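You operate a simulated robot arm through the tools that you are given. There is no shell and no other tool. Be economical: measure what you need, move in short steps, check, and stop when the job is done.

Carry out the task below with a simulated robot arm. There is one attempt and no reset: what you move stays moved.

TASK
Warm the hair oil: fill the yellow beaker with warm water and stand the bottle in it.
Fine: shower-side basin, to about its ring; cold on before hot, hot off before cold; the beaker goes back where it stood. Set down upright: what you pick out, hair oil bottle.

It is judged by the outcome, as a careful person would: the job done as asked, and still so three seconds after it is handed in. It fails if anything else is knocked over, pushed out of place, dropped, spilled or broken.

THE ROBOT
A 7-joint arm with a two-finger parallel gripper, fixed in place. Base frame: the origin is at the foot of the arm, x ahead of it, y to its left, z up; the work surface is at about z = 0.88. Units: m, degrees, N and s.
With the tool pointing down near the work surface it reaches from about 0.34 to 0.76 m from the base axis. Its first joint turns from -115.0 to 115.0 degrees. Payload 3.91 kg.
Tool frame: the origin (TCP) lies between the finger pads and is the grasp point; the fingertips stand 0.03 m ahead of it; z points along the fingers, y is the line along which they close. Largest opening 0.11 m; finger width 0.02, thickness 0.01; the body of the gripper, 0.048 by 0.112 m, starts 0.055 m behind the TCP.
Orientation is told as [roll, pitch, yaw] about the base's x, y, z axes, in that order, counted from this pose: with the fingers straight down and closing along the base's y, the tool's x points along the base's -x, its y along +y and its z along -z.

THE INTERFACE
- The arm moves only by the tool nudge_tool. Its argument "rows" is a list of rows, each a list of 7 numbers: the shift along the tool's x, y, z in m, then the turn, a rotation vector about the tool's x, y, z in degrees, then the finger opening in m, from 0 to 0.11. In form: [[dx, dy, dz, wx, wy, wz, jaw], ...]. A call has 1 to 8 rows; each row is the pose to reach, as a shift and turn from the pose commanded when the call began, along the tool's axes at that moment. A row lasts 0.2 s, in which the tool goes at most 0.05 m and 8.6 degrees; a call with a longer step from one row to the next is refused whole, and so is a gripper value outside its range. Where a pose cannot be reached the arm comes as near as it can. A force on the tool above 40 N (or 10 N above the force at the start of the call, whichever is more), or a blocked arm, ends the call early, and 0.2 s more pass. Each finger travels about 0.108 m/s and halts on what it meets, pressing with about 23 N; the grip force reading is that of the motor and also rises with nothing between the fingers. The clock runs only during rows and for 0.2 s after the last one: add rows that repeat a pose to give the fingers time. The reply holds the time, the measured pose of the TCP, the force on the tool along the base axes, the opening and the grip force, in the units named above and with some noise, with the torque about the TCP (base axes, N m) and any sound that the robot's microphone picked up.
- Cameras (640 x 400 px; columns grow to the right, rows downward): "scene" is fixed at [0.2191, 0.5, 1.4555]; the picture's right is [-0.50, -0.86, 0.00], its down [-0.69, 0.40, -0.60] and it looks along [0.52, -0.30, -0.80] (base axes); focal length 241 px, centre (320, 200). "wrist" rides on the gripper at [0.072, 0.017, -0.103] in the tool frame; the picture's right is [-0.23, 0.97, 0.00], its down [-0.76, -0.18, -0.62] and it looks along [-0.61, -0.14, 0.78] (tool axes); focal length 222 px, centre (320, 200). There is no depth. A picture from a camera that has moved, and an enlarged one, comes with that camera's place and axes in the base frame and with its lens.
- snapshot(camera): a new picture of that camera. It takes no simulated time.
- move_column(by): slides the trunk up (or, below 0, down) by that many m; the arm rides with it, the base frame stays. It gives what a move gives, with no picture.
- zoom(camera, box): a new picture of the part [left, top, right, bottom] of that camera's present view, enlarged. It takes no simulated time.
- close_job(): hands the job in; it is judged then, once.

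Work in short steps. Places have to be worked out from the pictures, the camera data and where the tool is seen: move nearer, look again, correct. Check each grasp and each placing, and mend what went wrong. You have 120 turns and 64 pictures in all, those below and enlarged ones among them. Open the gripper and draw the arm clear of the work before you hand the job in, unless the task says otherwise; then end with one line.

The tools are called after "Emit:" by a JSON object that holds its "fn" and its "kwargs". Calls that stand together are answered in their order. nudge_tool: Moves the arm, as the interface text tells. Its arguments: {"type":"object","properties":{"rows":{"type":"array"}},"required":["rows"]} The other tools are called the same way: move_column (by) slides the trunk up or down; snapshot (camera) takes a picture; zoom (camera, box) takes an enlarged picture of a part of a camera's view; close_job () hands the job in.

At the start:

```text
time: 0.0
tool_pos: [0.4955, 0.2242, 1.2014]
orientation: [0.0, 0.0, 0.0]
force: [0.5, 0.1, 0.3]
ft_torque: [-0.02, 0.02, 0.03]
gripper_width: 0.1099
finger_force: 0.2
trunk travel left (down, up): [-0.8, 0.19]
```

scene: 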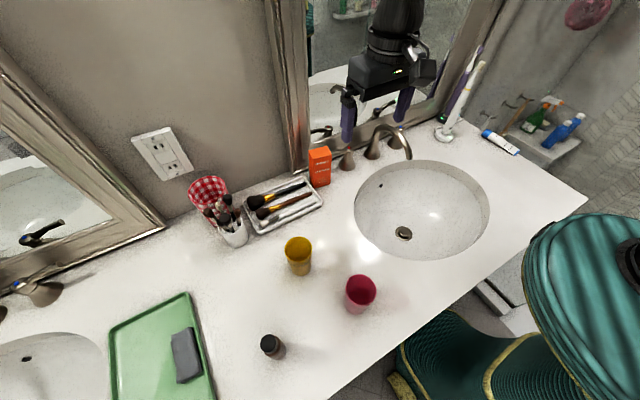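
wrist: 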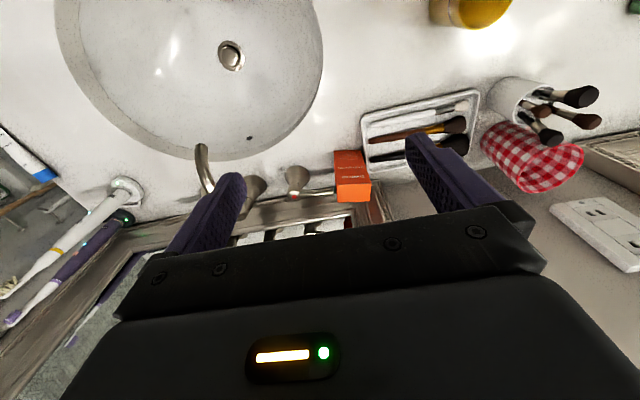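

I start with enlarged looks at the beakers and bottle, and at the taps.

Emit:
{"fn": "zoom", "kwargs": {"camera": "scene", "box": [230, 220, 390, 370]}}

Emit:
{"fn": "zoom", "kwargs": {"camera": "scene", "box": [300, 80, 500, 270]}}

Emit:
{"fn": "zoom", "kwargs": {"camera": "wrist", "box": [120, 100, 400, 275]}}

```text
2.67 times, centred on (310, 295) of scene
camera zoom: at [0.2191, 0.5, 1.4555], right [-0.5, -0.86, 0.0], down [-0.69, 0.4, -0.6], along [0.52, -0.3, -0.8], focal length 643 px, centre (347, -53)
```

zoom: 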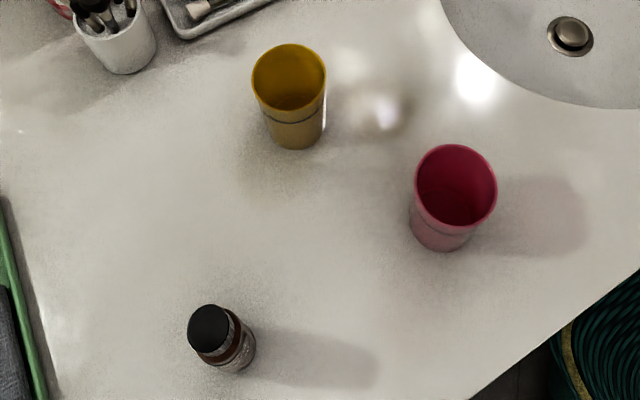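

```text
2.11 times, centred on (400, 175) of scene
camera zoom: at [0.2191, 0.5, 1.4555], right [-0.5, -0.86, 0.0], down [-0.69, 0.4, -0.6], along [0.52, -0.3, -0.8], focal length 508 px, centre (152, 253)
```

zoom: 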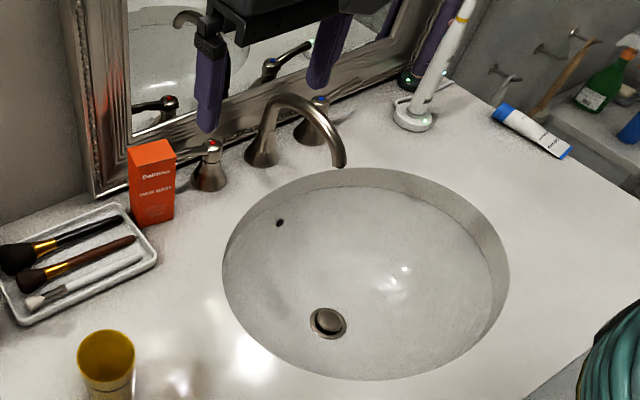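

```text
2.29 times, centred on (260, 188) of wrist
camera zoom: at [0.4225, 0.2406, 1.3044], right [0.23, 0.97, 0.0], down [0.76, -0.18, 0.62], along [0.61, -0.14, -0.78], focal length 508 px, centre (457, 229)
```

zoom: 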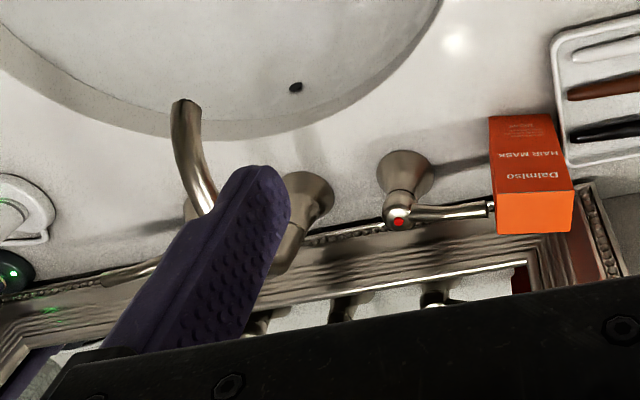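

The hot (red) lever sits on the left, pointing at the orange box, and the cold one is on the right. I move to x≈0.55, y≈0.1, lower a bit, to view the taps from closer.

Emit:
{"fn": "nudge_tool", "kwargs": {"rows": [[0.03, 0, 0, 0, 0, 0, 0.05], [0.04, -0.04, 0.02, 0, 0, 0, 0.0], [0.04, -0.08, 0.04, 0, 0, 0, 0.0], [0.04, -0.12, 0.06, 0, 0, 0, 0.0], [0.04, -0.14, 0.06, 0, 0, 0, 0.0]]}}

Emit:
{"fn": "snapshot", "kwargs": {"camera": "wrist"}}

Emit:
{"fn": "snapshot", "kwargs": {"camera": "scene"}}

```text
time: 1.2
tool_pos: [0.4523, 0.0838, 1.1429]
orientation: [0.0, 0.0, -0.1]
force: [-0.9, 0.3, -0.3]
ft_torque: [0.01, -0.03, 0.03]
gripper_width: 0.0003
finger_force: 22.8
trunk travel left (down, up): [-0.8, 0.19]
```

```text
58 pictures are left
camera wrist: at [0.3803, 0.1002, 1.2447], right [0.23, 0.97, 0.0], down [0.76, -0.18, 0.62], along [0.61, -0.14, -0.78], focal length 222 px, centre (320, 200)
```

wrist: 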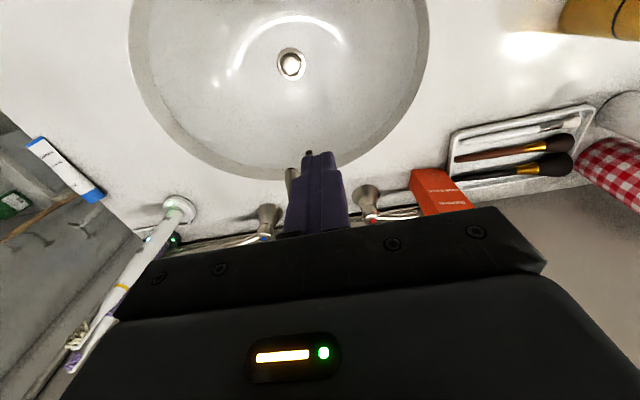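

```text
57 pictures are left
```

scene: 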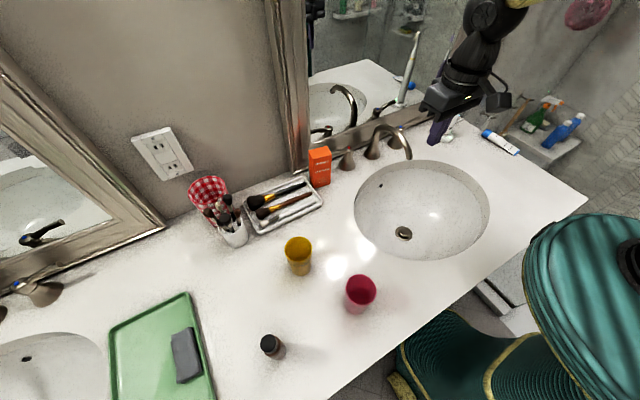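

Calibration matches (fingertips project where seen). Enlarging the tap area in both views.

Emit:
{"fn": "zoom", "kwargs": {"camera": "wrist", "box": [140, 130, 480, 270]}}

Emit:
{"fn": "zoom", "kwargs": {"camera": "scene", "box": [300, 90, 440, 190]}}

```text
1.88 times, centred on (310, 200) of wrist
camera zoom: at [0.3803, 0.1002, 1.2447], right [0.23, 0.97, 0.0], down [0.76, -0.18, 0.62], along [0.61, -0.14, -0.78], focal length 418 px, centre (339, 200)
```

zoom: 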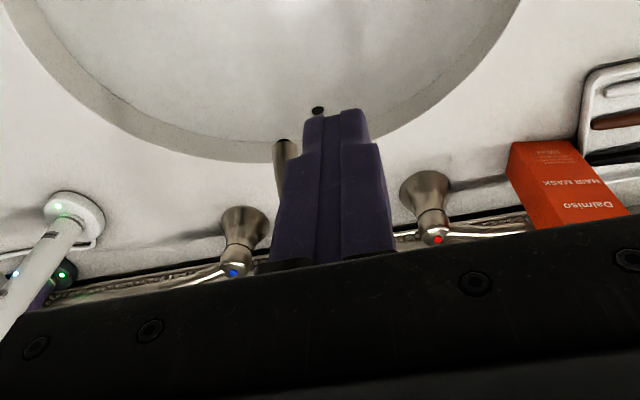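

```text
4.00 times, centred on (370, 140) of scene
camera zoom: at [0.2191, 0.5, 1.4555], right [-0.5, -0.86, 0.0], down [-0.69, 0.4, -0.6], along [0.52, -0.3, -0.8], focal length 964 px, centre (120, 440)
```

zoom: 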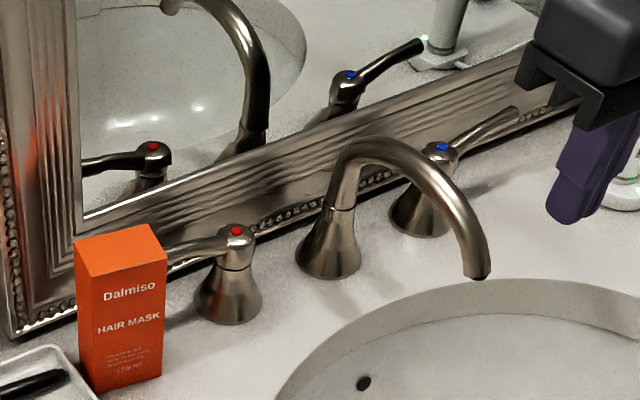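

Geometry: hot axis ≈ (0.672, 0.132), cold axis ≈ (0.675, −0.081), levers pointing outwards at z≈0.96, outlet ≈ (0.53, 0.026, 0.973). I go over the cold lever with the hand tilted 20° so that the wrist stays away from the mirror.

Emit:
{"fn": "nudge_tool", "kwargs": {"rows": [[-0.03, -0.035, 0, 0, -3, 0, 0], [-0.06, -0.07, 0, 0, -6, 0, 0], [-0.09, -0.105, 0, 0, -9, 0, 0], [-0.12, -0.14, 0, 0, -12, 0, 0], [-0.15, -0.175, 0.0, 0, -16, 0, 0], [-0.185, -0.205, 0.0, 0, -20, 0, 0], [-0.22, -0.216, 0.0, 0, -20, 0, 0], [-0.22, -0.216, 0.0, 0, -20, 0, 0]]}}

Emit:
{"fn": "snapshot", "kwargs": {"camera": "scene"}}

Emit:
{"fn": "snapshot", "kwargs": {"camera": "wrist"}}

```text
time: 3.0
tool_pos: [0.6712, -0.1334, 1.1438]
orientation: [0.1, -20.1, 0.0]
force: [-0.3, -0.3, 0.4]
ft_torque: [0.01, 0.0, 0.0]
gripper_width: 0.0002
finger_force: 23.1
trunk travel left (down, up): [-0.8, 0.19]
```

```text
54 pictures are left
```

scene: 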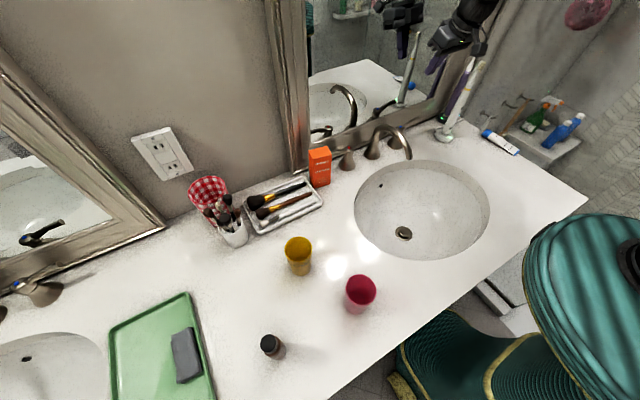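

```text
53 pictures are left
camera wrist: at [0.5679, -0.1177, 1.2153], right [0.21, 0.97, 0.08], down [0.5, -0.18, 0.85], along [0.84, -0.14, -0.53], focal length 222 px, centre (320, 200)
```

wrist: 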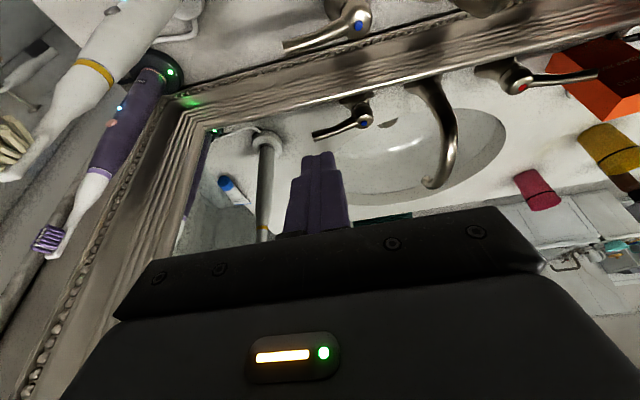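

The cold lever runs from (0.674, −0.08) to about (0.671, −0.156) at z≈0.96. I lower the closed fingers just behind it at y≈−0.138.

Emit:
{"fn": "nudge_tool", "kwargs": {"rows": [[-0.0117, -0.003, 0.045, 0, 0, 0, 0], [0.0039, -0.005, 0.0838, 0, 0, 0, 0], [0.0193, -0.005, 0.126, 0, 0, 0, 0], [0.0329, -0.005, 0.1637, 0, 0, 0, 0], [0.0374, -0.005, 0.176, 0, 0, 0, 0], [0.0374, -0.005, 0.176, 0, 0, 0, 0]]}}

Emit:
{"fn": "zoom", "kwargs": {"camera": "scene", "box": [330, 80, 490, 180]}}

```text
time: 4.4
tool_pos: [0.6993, -0.1358, 0.9628]
orientation: [0.0, -20.0, 0.0]
force: [-0.4, -0.1, 0.5]
ft_torque: [0.0, -0.03, 0.02]
gripper_width: 0.0001
finger_force: 23.0
trunk travel left (down, up): [-0.8, 0.19]
```

```text
4.00 times, centred on (410, 130) of scene
camera zoom: at [0.2191, 0.5, 1.4555], right [-0.5, -0.86, 0.0], down [-0.69, 0.4, -0.6], along [0.52, -0.3, -0.8], focal length 964 px, centre (-40, 480)
```

zoom: 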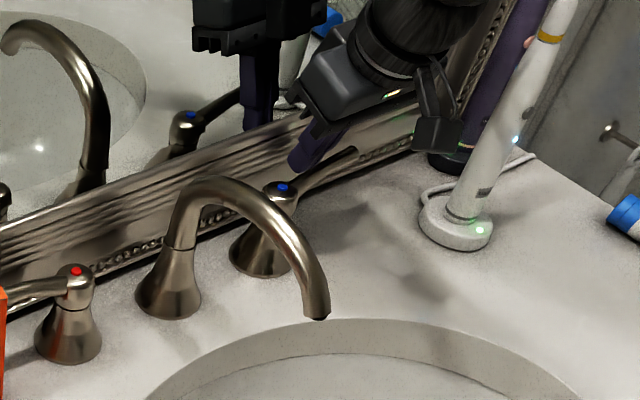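

The finger is behind the cold lever. I pull it forward along its arc to about 45°, watching the force and sound.

Emit:
{"fn": "nudge_tool", "kwargs": {"rows": [[0.0141, 0, -0.0051, 0, 0, 0, 0], [0.0282, -0.003, -0.0103, 0, 0, 0, 0], [0.0395, 0, -0.0144, 0, 0, 0, 0], [0.0498, 0.003, -0.0181, 0, 0, 0, 0], [0.0498, 0.003, -0.0181, 0, 0, 0, 0]]}}

Emit:
{"fn": "zoom", "kwargs": {"camera": "scene", "box": [330, 80, 490, 180]}}

```text
time: 5.6
tool_pos: [0.6452, -0.1345, 0.9623]
orientation: [0.1, -19.9, 0.0]
force: [0.0, 0.1, 0.2]
ft_torque: [-0.02, -0.02, 0.0]
gripper_width: 0.0
finger_force: 22.5
trunk travel left (down, up): [-0.8, 0.19]
```

```text
4.00 times, centred on (410, 130) of scene
camera zoom: at [0.2191, 0.5, 1.4555], right [-0.5, -0.86, 0.0], down [-0.69, 0.4, -0.6], along [0.52, -0.3, -0.8], focal length 964 px, centre (-40, 480)
```

zoom: 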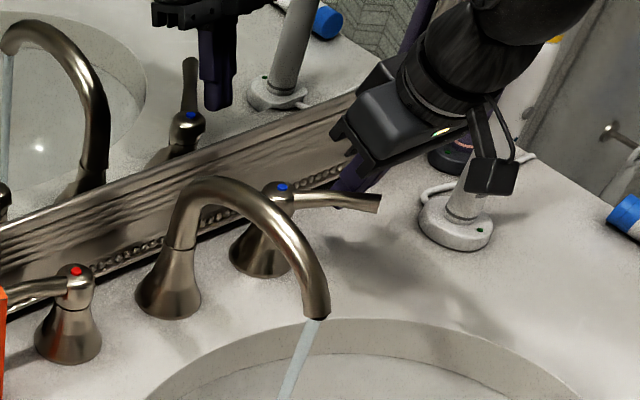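

Water runs from the cold tap. Next I lift, cross over the spout, and roll the hand a bit so its body stays clear of the orange box at the hot lever.

Emit:
{"fn": "nudge_tool", "kwargs": {"rows": [[-0.0154, 0, -0.0423, 0, 0, 0, 0], [-0.0308, 0, -0.0846, 0, 0, 0, 0], [-0.0428, 0.03, -0.1175, 0, 0, 0, 0], [-0.0573, 0.07, -0.1282, 0, 0, 0, 0], [-0.0694, 0.112, -0.1323, 0, 0, 0, 0], [-0.0788, 0.157, -0.1288, -3.8, 0, 1.4, 0], [-0.0882, 0.2, -0.1254, -7.6, 0, 2.8, 0], [-0.0976, 0.245, -0.122, -11.3, 0, 4.1, 0]]}}

```text
time: 7.4
tool_pos: [0.697, 0.1144, 1.1123]
orientation: [12.9, -19.6, -4.4]
force: [0.2, 0.0, -0.6]
ft_torque: [-0.02, -0.01, 0.01]
gripper_width: 0.0002
finger_force: 23.2
trunk travel left (down, up): [-0.8, 0.19]
```

Descending behind the hot lever at y≈0.166.

Emit:
{"fn": "nudge_tool", "kwargs": {"rows": [[0.0002, 0.0293, 0.0066, 0, 0, 0, 0], [0.0085, 0.0463, 0.0292, 0, 0, 0, 0], [0.0235, 0.037, 0.0706, 0, 0, 0, 0], [0.0369, 0.0287, 0.1073, 0, 0, 0, 0], [0.0491, 0.0211, 0.1407, 0, 0, 0, 0], [0.0491, 0.0211, 0.1407, 0, 0, 0, 0]]}}

Emit:
{"fn": "zoom", "kwargs": {"camera": "scene", "box": [290, 80, 450, 180]}}

```text
time: 8.8
tool_pos: [0.6984, 0.1626, 0.9709]
orientation: [12.8, -19.7, -4.3]
force: [0.1, 0.2, 0.5]
ft_torque: [-0.03, 0.0, 0.0]
gripper_width: 0.0
finger_force: 23.1
trunk travel left (down, up): [-0.8, 0.19]
```

```text
4.00 times, centred on (370, 130) of scene
camera zoom: at [0.2191, 0.5, 1.4555], right [-0.5, -0.86, 0.0], down [-0.69, 0.4, -0.6], along [0.52, -0.3, -0.8], focal length 964 px, centre (120, 480)
```

zoom: 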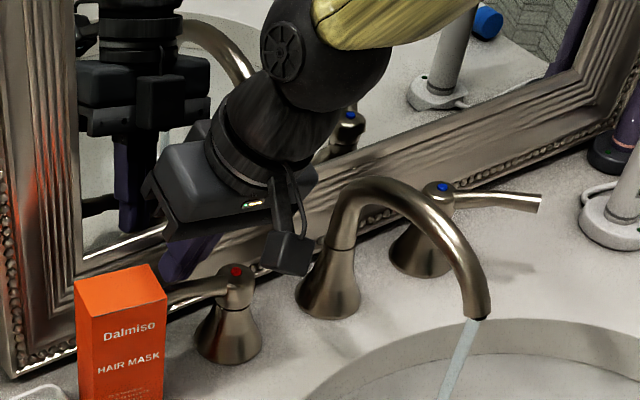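

Finger is behind the hot lever; pulling it to about 45°.

Emit:
{"fn": "nudge_tool", "kwargs": {"rows": [[0.0095, 0.002, -0.0031, 0, 0, 0, 0], [0.019, 0.0029, -0.0062, 0, 0, 0, 0], [0.029, 0.0029, -0.0098, 0, 0, 0, 0], [0.0387, 0.0029, -0.0134, 0, 0, 0, 0], [0.0387, 0.0029, -0.0134, 0, 0, 0, 0]]}}

Emit:
{"fn": "zoom", "kwargs": {"camera": "scene", "box": [290, 80, 450, 180]}}

```text
time: 10.0
tool_pos: [0.6567, 0.1656, 0.9702]
orientation: [12.8, -19.4, -4.3]
force: [-0.4, 0.9, 0.4]
ft_torque: [-0.01, 0.01, 0.0]
gripper_width: 0.0
finger_force: 22.5
trunk travel left (down, up): [-0.8, 0.19]
```

```text
4.00 times, centred on (370, 130) of scene
camera zoom: at [0.2191, 0.5, 1.4555], right [-0.5, -0.86, 0.0], down [-0.69, 0.4, -0.6], along [0.52, -0.3, -0.8], focal length 964 px, centre (120, 480)
```

zoom: 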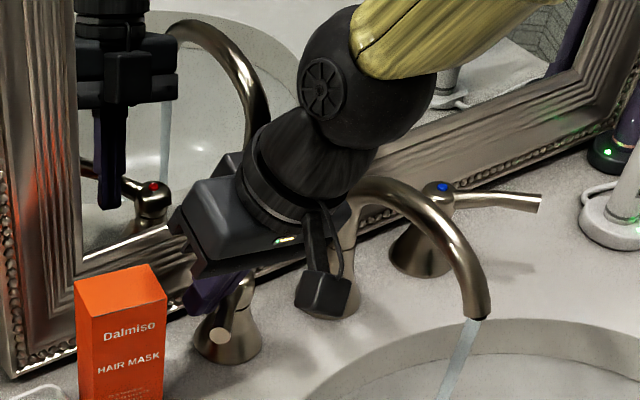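

Both taps run. I lift away, undo the roll and travel toward the yellow beaker.

Emit:
{"fn": "nudge_tool", "kwargs": {"rows": [[-0.0151, 0.0094, -0.0414, 0, 0, 0, 0], [-0.0301, 0.0187, -0.0828, 0, 0, 0, 0], [-0.0199, 0.0446, -0.1132, 3.8, 0, -1.4, 0], [0.0195, 0.069, -0.122, 7.6, 0, -2.8, 0.03], [0.0585, 0.0955, -0.13, 11.3, 0, -4.1, 0.06], [0.0976, 0.1215, -0.1386, 11.3, 0, -4.1, 0.08], [0.137, 0.146, -0.1475, 11.3, 0, -4.1, 0.11], [0.172, 0.1755, -0.1535, 11.3, 0, -4.1, 0.11]]}}

Emit:
{"fn": "snapshot", "kwargs": {"camera": "scene"}}

Emit:
{"fn": "snapshot", "kwargs": {"camera": "wrist"}}

```text
time: 11.8
tool_pos: [0.4443, 0.3196, 1.0907]
orientation: [0.0, -20.0, -0.1]
force: [0.1, 0.9, 0.2]
ft_torque: [-0.04, 0.02, -0.03]
gripper_width: 0.11
finger_force: 0.0
trunk travel left (down, up): [-0.8, 0.19]
```

```text
48 pictures are left
```

scene: 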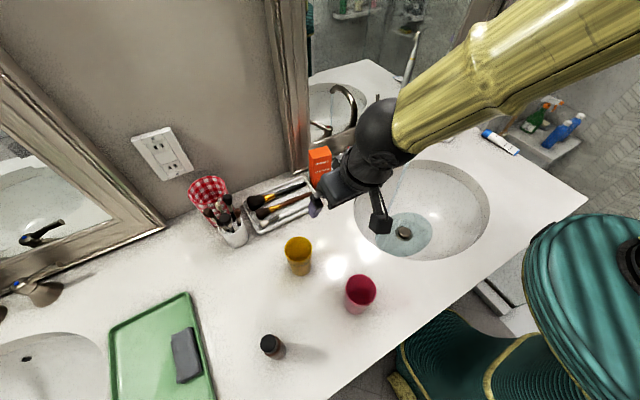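

```text
47 pictures are left
camera wrist: at [0.3394, 0.3371, 1.1623], right [0.22, 0.97, 0.08], down [0.5, -0.18, 0.85], along [0.84, -0.14, -0.53], focal length 222 px, centre (320, 200)
```

wrist: 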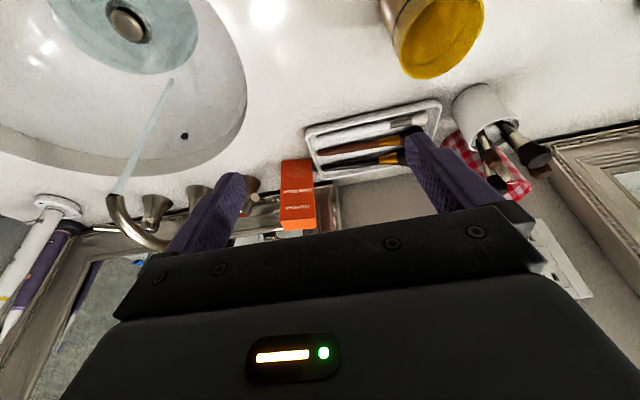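

The drain is not swallowing everything (a pool is growing), so I'll be brisk. The beaker sits at about (0.4385, 0.427), rim z≈0.97; I go to a tilted pre-grasp in front of it.

Emit:
{"fn": "nudge_tool", "kwargs": {"rows": [[0.0282, 0.035, -0.0103, 1.74, -7.47, 2.49, 0.11], [0.0564, 0.07, -0.0205, 3.48, -14.95, 4.98, 0.11], [0.0861, 0.105, -0.0207, 5.22, -22.4, 7.46, 0.11], [0.0947, 0.125, 0.0028, 6.96, -29.9, 9.95, 0.11], [0.1111, 0.125, 0.0479, 6.96, -29.9, 9.95, 0.11], [0.1111, 0.125, 0.0479, 6.96, -29.9, 9.95, 0.11]]}}

Emit:
{"fn": "snapshot", "kwargs": {"camera": "scene"}}

Emit:
{"fn": "snapshot", "kwargs": {"camera": "wrist"}}

```text
time: 13.2
tool_pos: [0.3635, 0.4402, 1.01]
orientation: [0.9, -49.7, -13.9]
force: [0.3, -0.6, -0.5]
ft_torque: [-0.04, 0.03, -0.05]
gripper_width: 0.11
finger_force: 0.1
trunk travel left (down, up): [-0.8, 0.19]
```

```text
46 pictures are left
```

scene: 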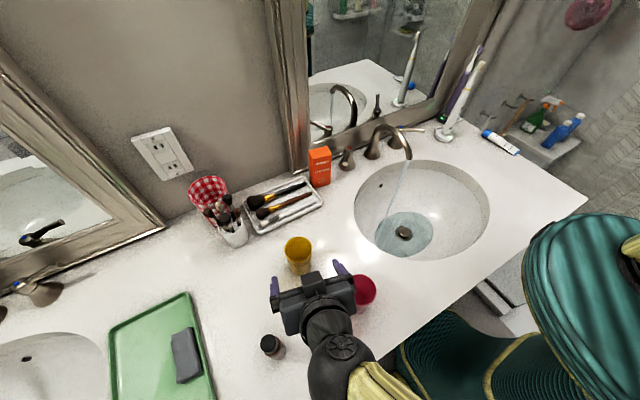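

```text
45 pictures are left
camera wrist: at [0.2455, 0.4861, 1.02], right [0.37, 0.91, 0.18], down [-0.03, -0.19, 0.98], along [0.93, -0.36, -0.05], focal length 222 px, centre (320, 200)
```

wrist: 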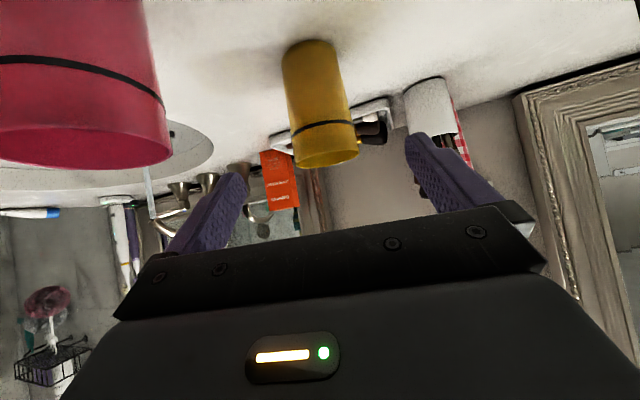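

Beaker is centred between the fingers as computed; ring is at roughly 70 % of its height. I advance along the tool axis to the grasp point.

Emit:
{"fn": "nudge_tool", "kwargs": {"rows": [[0.002, 0.002, 0.035, 0, 0, 0, 0.11], [0.004, 0.0035, 0.07, 0, 0, 0, 0.11], [0.0065, 0.0052, 0.105, 0, 0, 0, 0.11], [0.0065, 0.0052, 0.105, 0, 0, 0, 0.11]]}}

Emit:
{"fn": "snapshot", "kwargs": {"camera": "wrist"}}

Emit:
{"fn": "zoom", "kwargs": {"camera": "scene", "box": [240, 220, 400, 320]}}

```text
time: 14.2
tool_pos: [0.434, 0.4339, 0.9354]
orientation: [0.0, -50.0, -12.0]
force: [-0.5, 0.8, 0.1]
ft_torque: [0.0, -0.02, 0.0]
gripper_width: 0.1101
finger_force: 0.1
trunk travel left (down, up): [-0.8, 0.19]
```

```text
44 pictures are left
camera wrist: at [0.3136, 0.4763, 0.9451], right [0.34, 0.92, 0.17], down [-0.03, -0.18, 0.98], along [0.94, -0.34, -0.04], focal length 222 px, centre (320, 200)
```

wrist: 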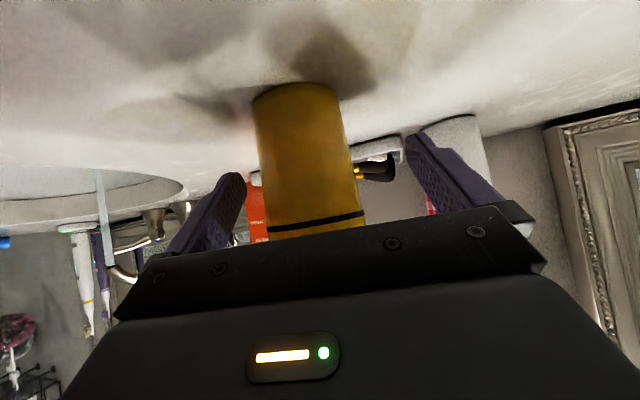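

```text
4.00 times, centred on (320, 270) of scene
camera zoom: at [0.2191, 0.5, 1.4555], right [-0.5, -0.86, 0.0], down [-0.69, 0.4, -0.6], along [0.52, -0.3, -0.8], focal length 964 px, centre (320, -80)
```

zoom: 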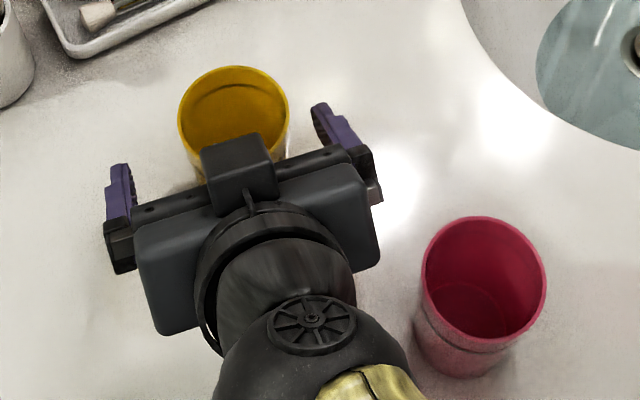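

Slight lateral correction (−6 mm along the closing line, 6 mm forward), then close on the beaker.

Emit:
{"fn": "nudge_tool", "kwargs": {"rows": [[-0.0037, -0.006, 0.0045, 0, 0, 0, 0.11], [-0.0037, -0.006, 0.0045, 0, 0, 0, 0.08], [-0.0037, -0.006, 0.0045, 0, 0, 0, 0.07], [-0.0037, -0.006, 0.0045, 0, 0, 0, 0.04], [-0.0037, -0.006, 0.0045, 0, 0, 0, 0.04], [-0.0037, -0.006, 0.0045, 0, 0, 0, 0.04]]}}

Emit:
{"fn": "zoom", "kwargs": {"camera": "scene", "box": [240, 220, 400, 320]}}

```text
time: 15.6
tool_pos: [0.4364, 0.4273, 0.9352]
orientation: [-0.1, -50.0, -12.1]
force: [0.0, -0.4, 0.9]
ft_torque: [0.0, 0.04, 0.0]
gripper_width: 0.0552
finger_force: 22.6
trunk travel left (down, up): [-0.8, 0.19]
```

```text
4.00 times, centred on (320, 270) of scene
camera zoom: at [0.2191, 0.5, 1.4555], right [-0.5, -0.86, 0.0], down [-0.69, 0.4, -0.6], along [0.52, -0.3, -0.8], focal length 964 px, centre (320, -80)
```

zoom: 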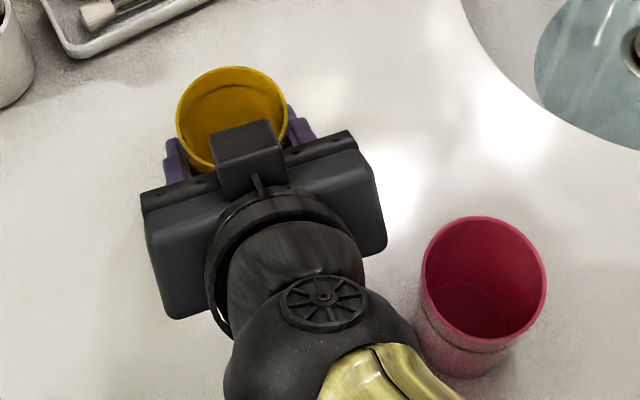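

Firm grip at 55 mm, beaker unmoved. Lift 6 cm and carry it toward the basin with orientation unchanged.

Emit:
{"fn": "nudge_tool", "kwargs": {"rows": [[-0.023, 0, -0.0193, 0, 0, 0, 0.04], [-0.046, 0, -0.0386, 0, 0, 0, 0.04], [-0.052, -0.044, -0.0314, 0, 0, 0, 0.04], [-0.0581, -0.088, -0.0243, 0, 0, 0, 0.04], [-0.0641, -0.132, -0.0171, 0, 0, 0, 0.04], [-0.0701, -0.176, -0.01, 0, 0, 0, 0.04], [-0.0762, -0.2201, -0.0028, 0, 0, 0, 0.04], [-0.0822, -0.2641, 0.0043, 0, 0, 0, 0.04]]}}

Emit:
{"fn": "snapshot", "kwargs": {"camera": "scene"}}

```text
time: 17.4
tool_pos: [0.4359, 0.1559, 0.9965]
orientation: [0.0, -50.0, -12.1]
force: [0.1, -0.2, -0.7]
ft_torque: [0.07, 0.04, -0.02]
gripper_width: 0.0548
finger_force: 22.9
trunk travel left (down, up): [-0.8, 0.19]
```

```text
41 pictures are left
```

scene: 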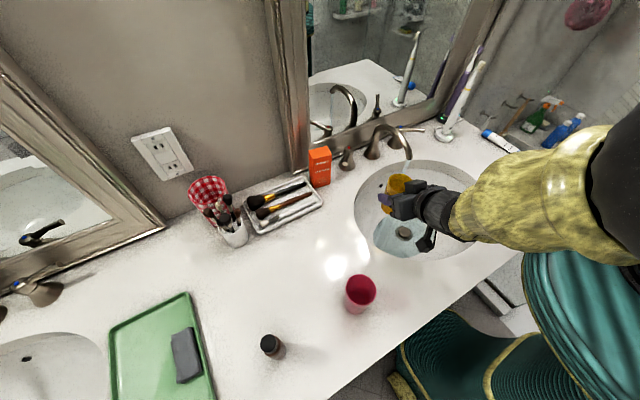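

Next: bring it to y≈0.028, lower so the rim is below the outlet, short of the stream.

Emit:
{"fn": "nudge_tool", "kwargs": {"rows": [[-0.006, -0.044, 0.0072, 0, 0, 0, 0.04], [-0.0121, -0.088, 0.0143, 0, 0, 0, 0.04], [-0.0018, -0.1252, 0.0332, 0, 0, 0, 0.04], [0.0288, -0.1252, 0.0589, 0, 0, 0, 0.04], [0.0399, -0.1252, 0.0683, 0, 0, 0, 0.04], [0.021, -0.119, 0.0908, 0, 0, 0, 0.04], [0.021, -0.119, 0.0908, 0, 0, 0, 0.04]]}}

Emit:
{"fn": "zoom", "kwargs": {"camera": "scene", "box": [330, 120, 490, 220]}}

Emit:
{"fn": "snapshot", "kwargs": {"camera": "wrist"}}

```text
time: 19.0
tool_pos: [0.4645, 0.0299, 0.9196]
orientation: [-0.1, -50.1, -11.9]
force: [0.1, 0.7, -0.6]
ft_torque: [-0.01, 0.01, -0.01]
gripper_width: 0.0544
finger_force: 23.2
out of reach, approached as far as the arm can: row 1, 2, 3, 4
trunk travel left (down, up): [-0.8, 0.19]
```

```text
4.00 times, centred on (410, 170) of scene
camera zoom: at [0.2191, 0.5, 1.4555], right [-0.5, -0.86, 0.0], down [-0.69, 0.4, -0.6], along [0.52, -0.3, -0.8], focal length 964 px, centre (-40, 320)
```

zoom: 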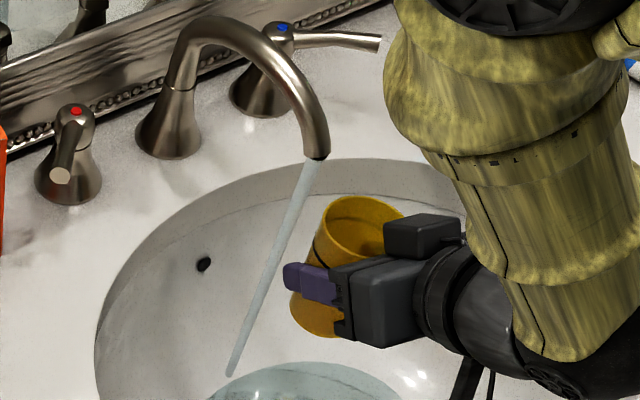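

```text
39 pictures are left
camera wrist: at [0.3447, 0.0714, 0.9304], right [0.35, 0.92, 0.17], down [-0.03, -0.18, 0.98], along [0.94, -0.34, -0.04], focal length 222 px, centre (320, 200)
```

wrist: 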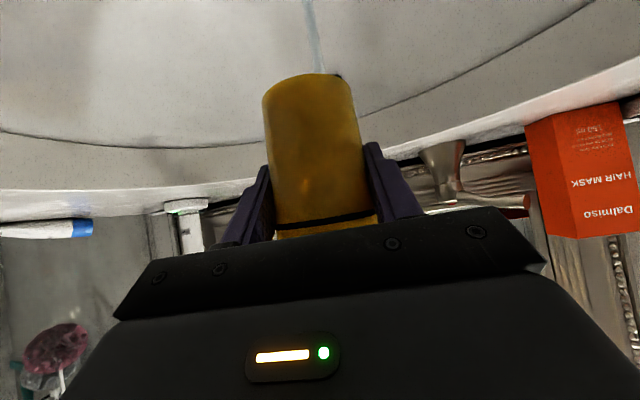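

The outlet and rim heights look right. I slide the beaker forward 5.5 cm so the stream falls into it.

Emit:
{"fn": "nudge_tool", "kwargs": {"rows": [[-0.0191, 0.0043, 0.0228, 0, 0, 0, 0.04], [-0.0351, 0.0075, 0.0418, 0, 0, 0, 0.04]]}}

Emit:
{"fn": "zoom", "kwargs": {"camera": "scene", "box": [330, 120, 490, 220]}}

```text
time: 19.6
tool_pos: [0.5204, 0.0247, 0.9204]
orientation: [0.1, -50.0, -12.0]
force: [-0.2, 0.9, -1.4]
ft_torque: [-0.04, -0.01, 0.03]
gripper_width: 0.0543
finger_force: 23.1
trunk travel left (down, up): [-0.8, 0.19]
```

```text
4.00 times, centred on (410, 170) of scene
camera zoom: at [0.2191, 0.5, 1.4555], right [-0.5, -0.86, 0.0], down [-0.69, 0.4, -0.6], along [0.52, -0.3, -0.8], focal length 964 px, centre (-40, 320)
```

zoom: 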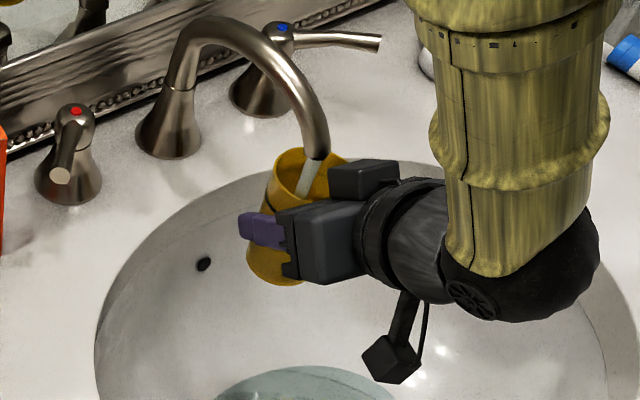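

The stream goes into the beaker. Wait a little and look at the level.

Emit:
{"fn": "nudge_tool", "kwargs": {"rows": [[0, 0, 0, 0, 0, 0, 0.04], [0, 0, 0, 0, 0, 0, 0.04], [0, 0, 0, 0, 0, 0, 0.04]]}}

Emit:
{"fn": "zoom", "kwargs": {"camera": "scene", "box": [380, 150, 430, 195]}}

```text
time: 20.4
tool_pos: [0.5209, 0.0238, 0.9209]
orientation: [0.0, -50.0, -12.1]
force: [-0.9, 0.1, -1.2]
ft_torque: [-0.01, 0.02, 0.0]
gripper_width: 0.0543
finger_force: 23.0
trunk travel left (down, up): [-0.8, 0.19]
```

```text
8.89 times, centred on (405, 172) of scene
camera zoom: at [0.2191, 0.5, 1.4555], right [-0.5, -0.86, 0.0], down [-0.69, 0.4, -0.6], along [0.52, -0.3, -0.8], focal length 2143 px, centre (-436, 444)
```

zoom: 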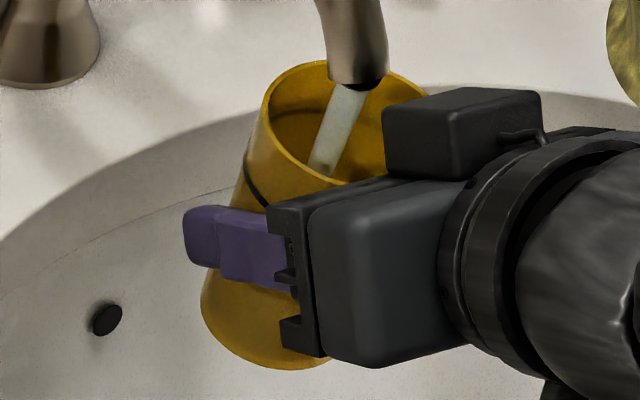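

Water level still hidden below; another second.

Emit:
{"fn": "nudge_tool", "kwargs": {"rows": [[0, 0, 0, 0, 0, 0, 0.04], [0, 0, 0, 0, 0, 0, 0.04], [0, 0, 0, 0, 0, 0, 0.04], [0, 0, 0, 0, 0, 0, 0.04]]}}

Emit:
{"fn": "zoom", "kwargs": {"camera": "scene", "box": [380, 150, 430, 195]}}

```text
time: 21.4
tool_pos: [0.5204, 0.0249, 0.9209]
orientation: [0.0, -50.0, -12.1]
force: [0.7, -0.3, -2.5]
ft_torque: [-0.01, 0.04, 0.02]
gripper_width: 0.0543
finger_force: 22.7
trunk travel left (down, up): [-0.8, 0.19]
```

```text
8.89 times, centred on (405, 172) of scene
camera zoom: at [0.2191, 0.5, 1.4555], right [-0.5, -0.86, 0.0], down [-0.69, 0.4, -0.6], along [0.52, -0.3, -0.8], focal length 2143 px, centre (-436, 444)
```

zoom: 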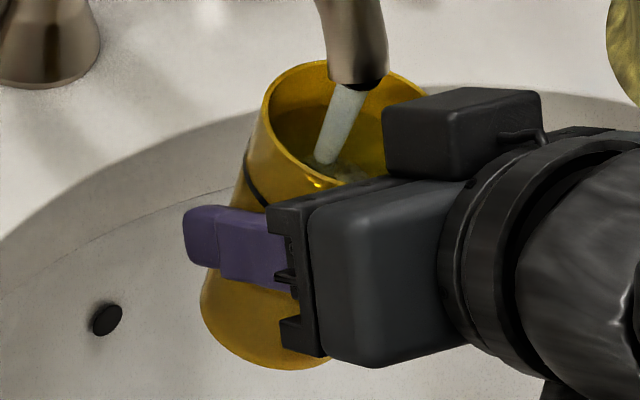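

The level is now visible below the ring. One tighter look before deciding the remaining time.

Emit:
{"fn": "zoom", "kwargs": {"camera": "scene", "box": [396, 153, 416, 169]}}

```text
16.00 times, centred on (406, 161) of scene
camera zoom: at [0.2191, 0.5, 1.4555], right [-0.5, -0.86, 0.0], down [-0.69, 0.4, -0.6], along [0.52, -0.3, -0.8], focal length 3857 px, centre (-1056, 824)
```

zoom: 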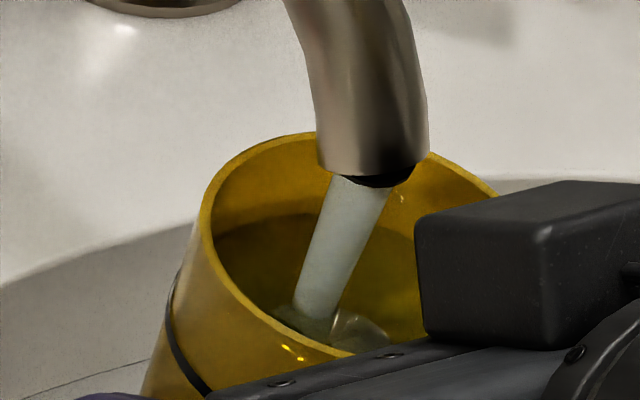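

By stream length and rim offset the surface is about 2.3–2.5 cm below the rim, essentially at the ring. Withdraw the beaker now, level.

Emit:
{"fn": "nudge_tool", "kwargs": {"rows": [[0.0252, -0.0083, -0.03, 0, 0, 0, 0.04], [0.041, -0.0135, -0.0487, 0, 0, 0, 0.04], [0.041, -0.0135, -0.0487, 0, 0, 0, 0.04]]}}

Emit:
{"fn": "zoom", "kwargs": {"camera": "scene", "box": [385, 155, 435, 200]}}

```text
time: 22.2
tool_pos: [0.4548, 0.0245, 0.9203]
orientation: [0.2, -50.0, -12.1]
force: [0.1, 0.4, -2.6]
ft_torque: [0.0, 0.04, 0.0]
gripper_width: 0.054
finger_force: 22.8
trunk travel left (down, up): [-0.8, 0.19]
```

```text
8.89 times, centred on (410, 178) of scene
camera zoom: at [0.2191, 0.5, 1.4555], right [-0.5, -0.86, 0.0], down [-0.69, 0.4, -0.6], along [0.52, -0.3, -0.8], focal length 2143 px, centre (-480, 400)
```

zoom: 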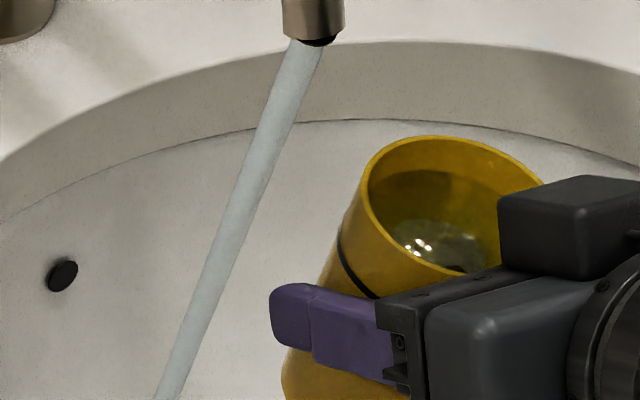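

Need a closer look at the waterline now that the stream is out.

Emit:
{"fn": "zoom", "kwargs": {"camera": "scene", "box": [408, 166, 432, 188]}}

```text
16.00 times, centred on (420, 177) of scene
camera zoom: at [0.2191, 0.5, 1.4555], right [-0.5, -0.86, 0.0], down [-0.69, 0.4, -0.6], along [0.52, -0.3, -0.8], focal length 3857 px, centre (-1280, 568)
```

zoom: 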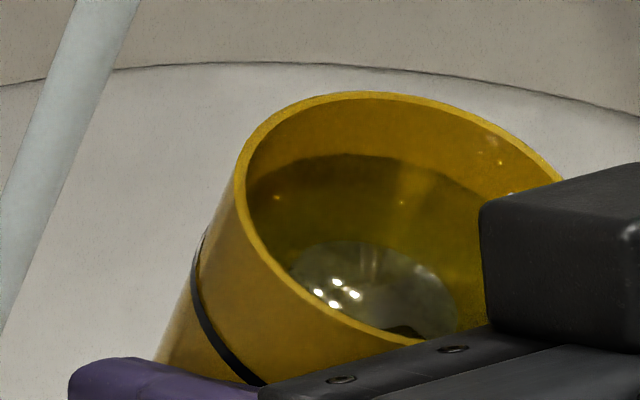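

The picture is ambiguous (arc vs. bright patch). I move the beaker nearer to the camera, still over the basin, for a steeper view.

Emit:
{"fn": "nudge_tool", "kwargs": {"rows": [[0.0077, 0.0262, -0.0208, 0, 0, 0, 0.04], [0.0154, 0.0525, -0.0417, 0, 0, 0, 0.04], [0.0231, 0.0787, -0.0625, 0, 0, 0, 0.04], [0.0308, 0.1049, -0.0833, 0, 0, 0, 0.04], [0.0308, 0.1049, -0.0833, 0, 0, 0, 0.04]]}}

Emit:
{"fn": "snapshot", "kwargs": {"camera": "scene"}}

```text
time: 23.4
tool_pos: [0.3977, 0.1429, 0.9495]
orientation: [0.0, -50.0, -12.0]
force: [-0.3, 0.0, -2.4]
ft_torque: [0.0, -0.02, -0.03]
gripper_width: 0.0538
finger_force: 22.9
trunk travel left (down, up): [-0.8, 0.19]
```

```text
32 pictures are left
```

scene: 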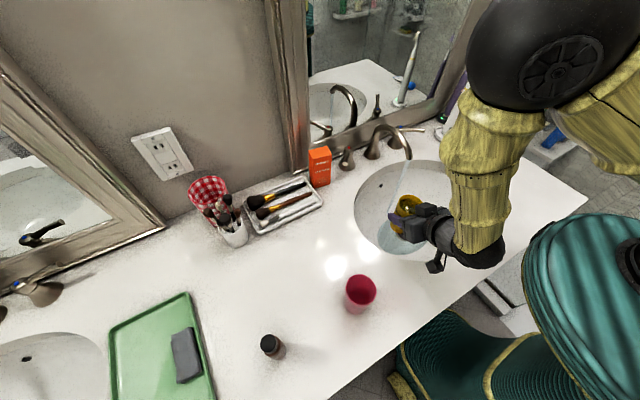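

Emit:
{"fn": "zoom", "kwargs": {"camera": "scene", "box": [390, 188, 430, 218]}}

```text
13.33 times, centred on (410, 203) of scene
camera zoom: at [0.2191, 0.5, 1.4555], right [-0.5, -0.86, 0.0], down [-0.69, 0.4, -0.6], along [0.52, -0.3, -0.8], focal length 3214 px, centre (-880, 160)
```

zoom: 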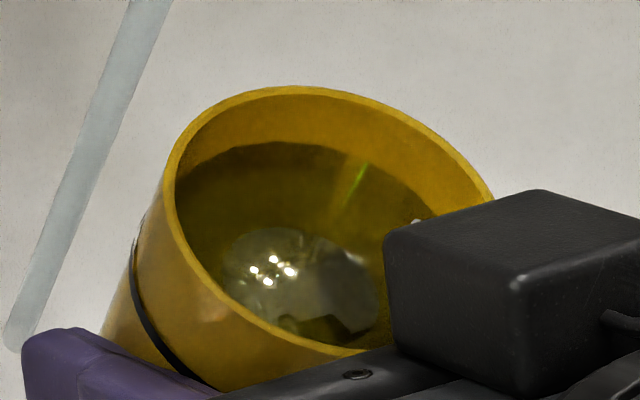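

The dark arc is the waterline (the green LED mirrors in it): about 1.4 cm below the rim, versus the ring at about 1.9 cm. I tip the surplus into the basin: tilt forward ~42° over the basin, so that it ends at or slightly below the ring.

Emit:
{"fn": "nudge_tool", "kwargs": {"rows": [[-0.0135, -0.0223, 0.0083, 0, 7, 0, 0.04], [-0.027, -0.0447, 0.0165, 0, 14, 0, 0.04], [-0.027, -0.0447, 0.0165, 0, 21, 0, 0.04], [-0.027, -0.0447, 0.0165, 0, 28, 0, 0.04], [-0.027, -0.0447, 0.0165, 0, 34, 0, 0.04], [-0.027, -0.0447, 0.0165, 0, 38, 0, 0.04], [-0.027, -0.0447, 0.0165, 0, 42, 0, 0.04], [-0.027, -0.0447, 0.0165, 0, 42, 0, 0.04]]}}

Emit:
{"fn": "zoom", "kwargs": {"camera": "scene", "box": [370, 170, 450, 230]}}

```text
time: 25.2
tool_pos: [0.4158, 0.0952, 0.9611]
orientation: [0.0, -7.9, -11.9]
force: [0.5, 0.3, -2.1]
ft_torque: [0.01, -0.01, 0.01]
gripper_width: 0.0539
finger_force: 22.8
out of reach, approached as far as the arm can: row 1
trunk travel left (down, up): [-0.8, 0.19]
```

```text
6.67 times, centred on (410, 200) of scene
camera zoom: at [0.2191, 0.5, 1.4555], right [-0.5, -0.86, 0.0], down [-0.69, 0.4, -0.6], along [0.52, -0.3, -0.8], focal length 1607 px, centre (-280, 200)
```

zoom: 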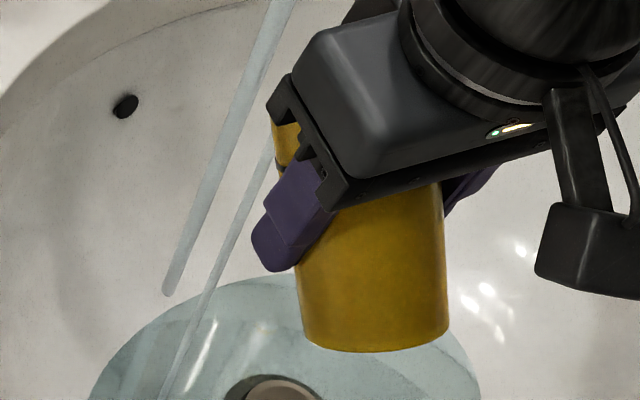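

It is pouring over the far lip. Bring it back upright now.

Emit:
{"fn": "nudge_tool", "kwargs": {"rows": [[0, 0, 0, 0, -7, 0, 0.04], [0, 0, 0, 0, -14, 0, 0.04], [0, 0, 0, 0, -21, 0, 0.04], [0, 0, 0, 0, -28, 0, 0.04], [0, 0, 0, 0, -35, 0, 0.04], [0, 0, 0, 0, -42, 0, 0.04], [0, 0, 0, 0, -42, 0, 0.04]]}}

Emit:
{"fn": "zoom", "kwargs": {"camera": "scene", "box": [390, 176, 430, 206]}}

```text
time: 26.8
tool_pos: [0.4273, 0.1017, 0.9539]
orientation: [0.0, -50.1, -12.0]
force: [-0.4, 0.0, -1.5]
ft_torque: [-0.01, -0.01, -0.01]
gripper_width: 0.0538
finger_force: 22.3
out of reach, approached as far as the arm can: row 5, 6, 7
trunk travel left (down, up): [-0.8, 0.19]
```

```text
13.33 times, centred on (410, 191) of scene
camera zoom: at [0.2191, 0.5, 1.4555], right [-0.5, -0.86, 0.0], down [-0.69, 0.4, -0.6], along [0.52, -0.3, -0.8], focal length 3214 px, centre (-880, 320)
```

zoom: 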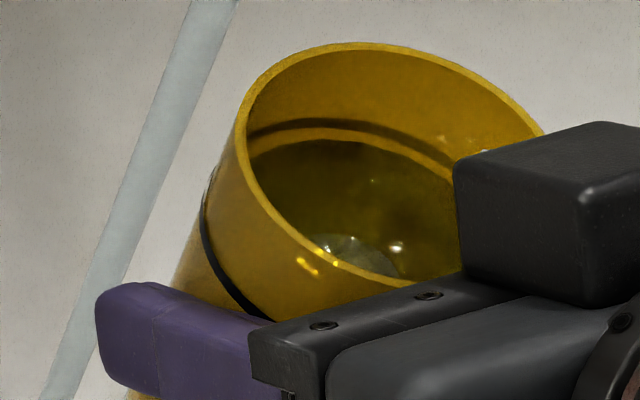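

Now the ring shows inside and the waterline lies just under it (~5 mm) — good, with room for the bottle. Carry the beaker back home, lifted.

Emit:
{"fn": "nudge_tool", "kwargs": {"rows": [[-0.0345, 0, -0.0289, 0, 0, 0, 0.04], [-0.0285, 0.044, -0.0361, 0, 0, 0, 0.04], [-0.0224, 0.088, -0.0432, 0, 0, 0, 0.04], [-0.0164, 0.132, -0.0504, 0, 0, 0, 0.04], [-0.0104, 0.176, -0.0576, 0, 0, 0, 0.04], [-0.0043, 0.2201, -0.0647, 0, 0, 0, 0.04], [0.0017, 0.2641, -0.0719, 0, 0, 0, 0.04], [0.0055, 0.29, -0.0755, 0, 0, 0, 0.04]]}}

```text
time: 28.6
tool_pos: [0.4271, 0.3995, 0.9994]
orientation: [0.0, -49.9, -12.0]
force: [0.5, 0.4, -1.7]
ft_torque: [0.02, 0.02, -0.01]
gripper_width: 0.0539
finger_force: 23.3
out of reach, approached as far as the arm can: row 1
trunk travel left (down, up): [-0.8, 0.19]
```

Align over the home spot and lower to 4 mm above the recorded height.

Emit:
{"fn": "nudge_tool", "kwargs": {"rows": [[-0.0021, 0.0291, 0.0026, 0, 0, 0, 0.04], [0.0209, 0.0291, 0.0219, 0, 0, 0, 0.04], [0.0377, 0.0291, 0.036, 0, 0, 0, 0.04], [0.044, 0.0291, 0.0413, 0, 0, 0, 0.04], [0.044, 0.0291, 0.0413, 0, 0, 0, 0.04]]}}

Emit:
{"fn": "zoom", "kwargs": {"camera": "scene", "box": [240, 220, 400, 320]}}

Emit:
{"fn": "snapshot", "kwargs": {"camera": "wrist"}}

```text
time: 29.8
tool_pos: [0.4361, 0.4272, 0.9394]
orientation: [-0.1, -50.1, -12.1]
force: [0.8, -0.1, -1.9]
ft_torque: [-0.02, 0.03, 0.0]
gripper_width: 0.0541
finger_force: 22.6
trunk travel left (down, up): [-0.8, 0.19]
```

```text
4.00 times, centred on (320, 270) of scene
camera zoom: at [0.2191, 0.5, 1.4555], right [-0.5, -0.86, 0.0], down [-0.69, 0.4, -0.6], along [0.52, -0.3, -0.8], focal length 964 px, centre (320, -80)
```

zoom: 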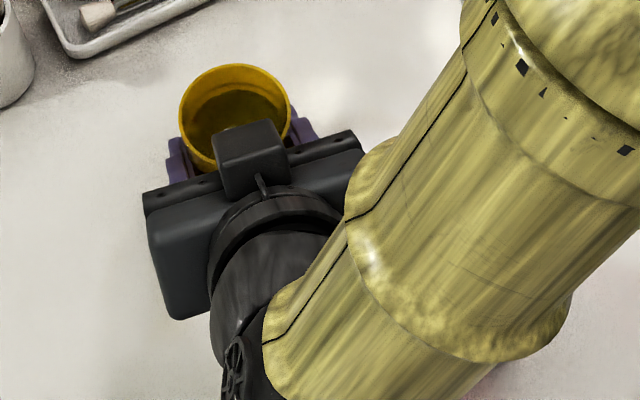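

```text
27 pictures are left
camera wrist: at [0.3162, 0.4684, 0.948], right [0.35, 0.92, 0.17], down [-0.03, -0.18, 0.98], along [0.94, -0.34, -0.04], focal length 222 px, centre (320, 200)
```

wrist: 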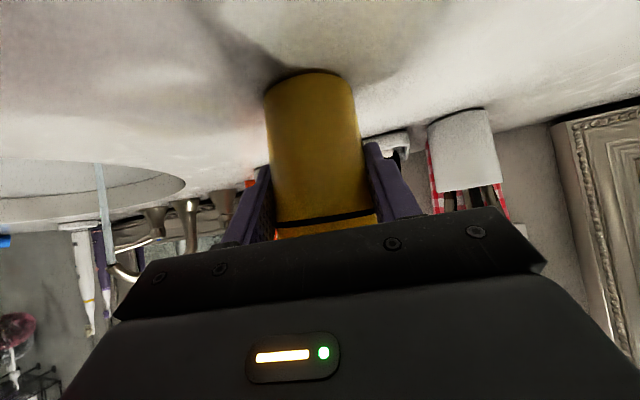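

Over the home spot and nearly touching. Lower the last millimetres.

Emit:
{"fn": "nudge_tool", "kwargs": {"rows": [[0.0023, 0, 0.0019, 0, 0, 0, 0.04], [0.0034, 0, 0.0029, 0, 0, 0, 0.04], [0.0034, 0, 0.0029, 0, 0, 0, 0.04]]}}

```text
time: 30.6
tool_pos: [0.4346, 0.4262, 0.9368]
orientation: [0.3, -50.2, -12.2]
force: [0.5, 4.2, 16.2]
ft_torque: [-0.14, 0.06, -0.05]
gripper_width: 0.0538
finger_force: 22.8
trunk travel left (down, up): [-0.8, 0.19]
```

Contact with the surface (16 N). Relax 1.5 mm and open gradually.

Emit:
{"fn": "nudge_tool", "kwargs": {"rows": [[-0.0013, 0, -0.0011, 0, 0, 0, 0.05], [-0.0013, 0, -0.0011, 0, 0, 0, 0.06], [-0.0013, 0, -0.0011, 0, 0, 0, 0.08], [-0.0013, 0, -0.0011, 0, 0, 0, 0.11], [-0.0013, 0, -0.0011, 0, 0, 0, 0.11]]}}

Emit:
{"fn": "zoom", "kwargs": {"camera": "scene", "box": [240, 220, 400, 320]}}

```text
time: 31.8
tool_pos: [0.4356, 0.4254, 0.9352]
orientation: [0.1, -50.1, -12.0]
force: [0.3, 0.1, -0.7]
ft_torque: [-0.03, -0.02, -0.01]
gripper_width: 0.1101
finger_force: 0.1
trunk travel left (down, up): [-0.8, 0.19]
```

```text
4.00 times, centred on (320, 270) of scene
camera zoom: at [0.2191, 0.5, 1.4555], right [-0.5, -0.86, 0.0], down [-0.69, 0.4, -0.6], along [0.52, -0.3, -0.8], focal length 964 px, centre (320, -80)
```

zoom: 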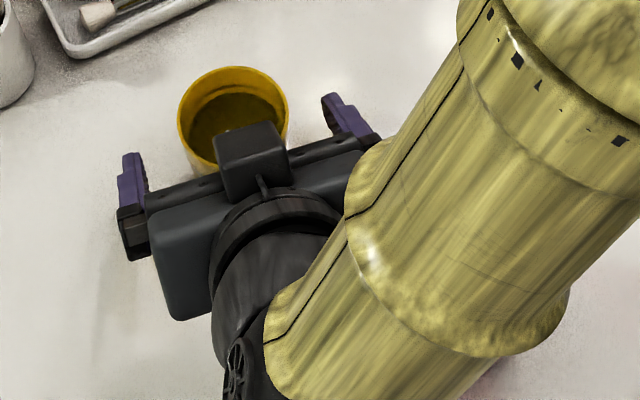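

Beaker is back on its spot. Retreat along the tool axis, rise, and turn the hand for the taps.

Emit:
{"fn": "nudge_tool", "kwargs": {"rows": [[0, 0, -0.04, 0, 0, 0, 0.11], [0, 0, -0.08, 0, 0, 0, 0.11], [0, 0, -0.11, 0, 0, 0, 0.11], [-0.0345, 0, -0.139, 0, 0, 0, 0.06], [-0.069, 0, -0.168, 0, 0, 0, 0.03], [-0.0982, -0.021, -0.1332, -1.74, 7.47, -2.49, 0.0], [-0.1274, -0.042, -0.0984, -3.48, 14.95, -4.98, 0.0], [-0.1566, -0.063, -0.0636, -5.22, 22.4, -7.46, 0.0]]}}

Emit:
{"fn": "snapshot", "kwargs": {"camera": "scene"}}

```text
time: 33.6
tool_pos: [0.4748, 0.3522, 1.0953]
orientation: [-0.5, -27.4, -2.7]
force: [0.6, -0.7, 0.2]
ft_torque: [0.04, 0.05, 0.02]
gripper_width: 0.0001
finger_force: 23.2
trunk travel left (down, up): [-0.8, 0.19]
```

```text
25 pictures are left
```

scene: 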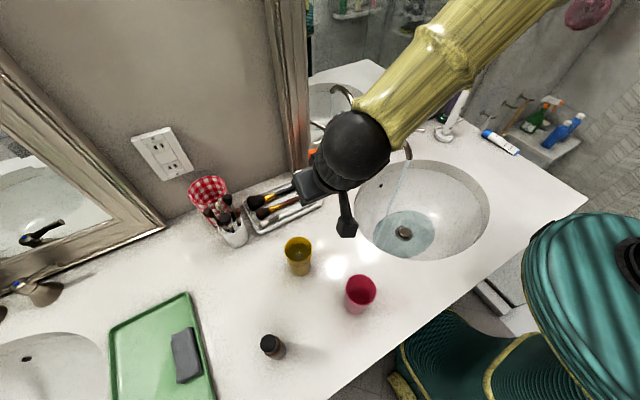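

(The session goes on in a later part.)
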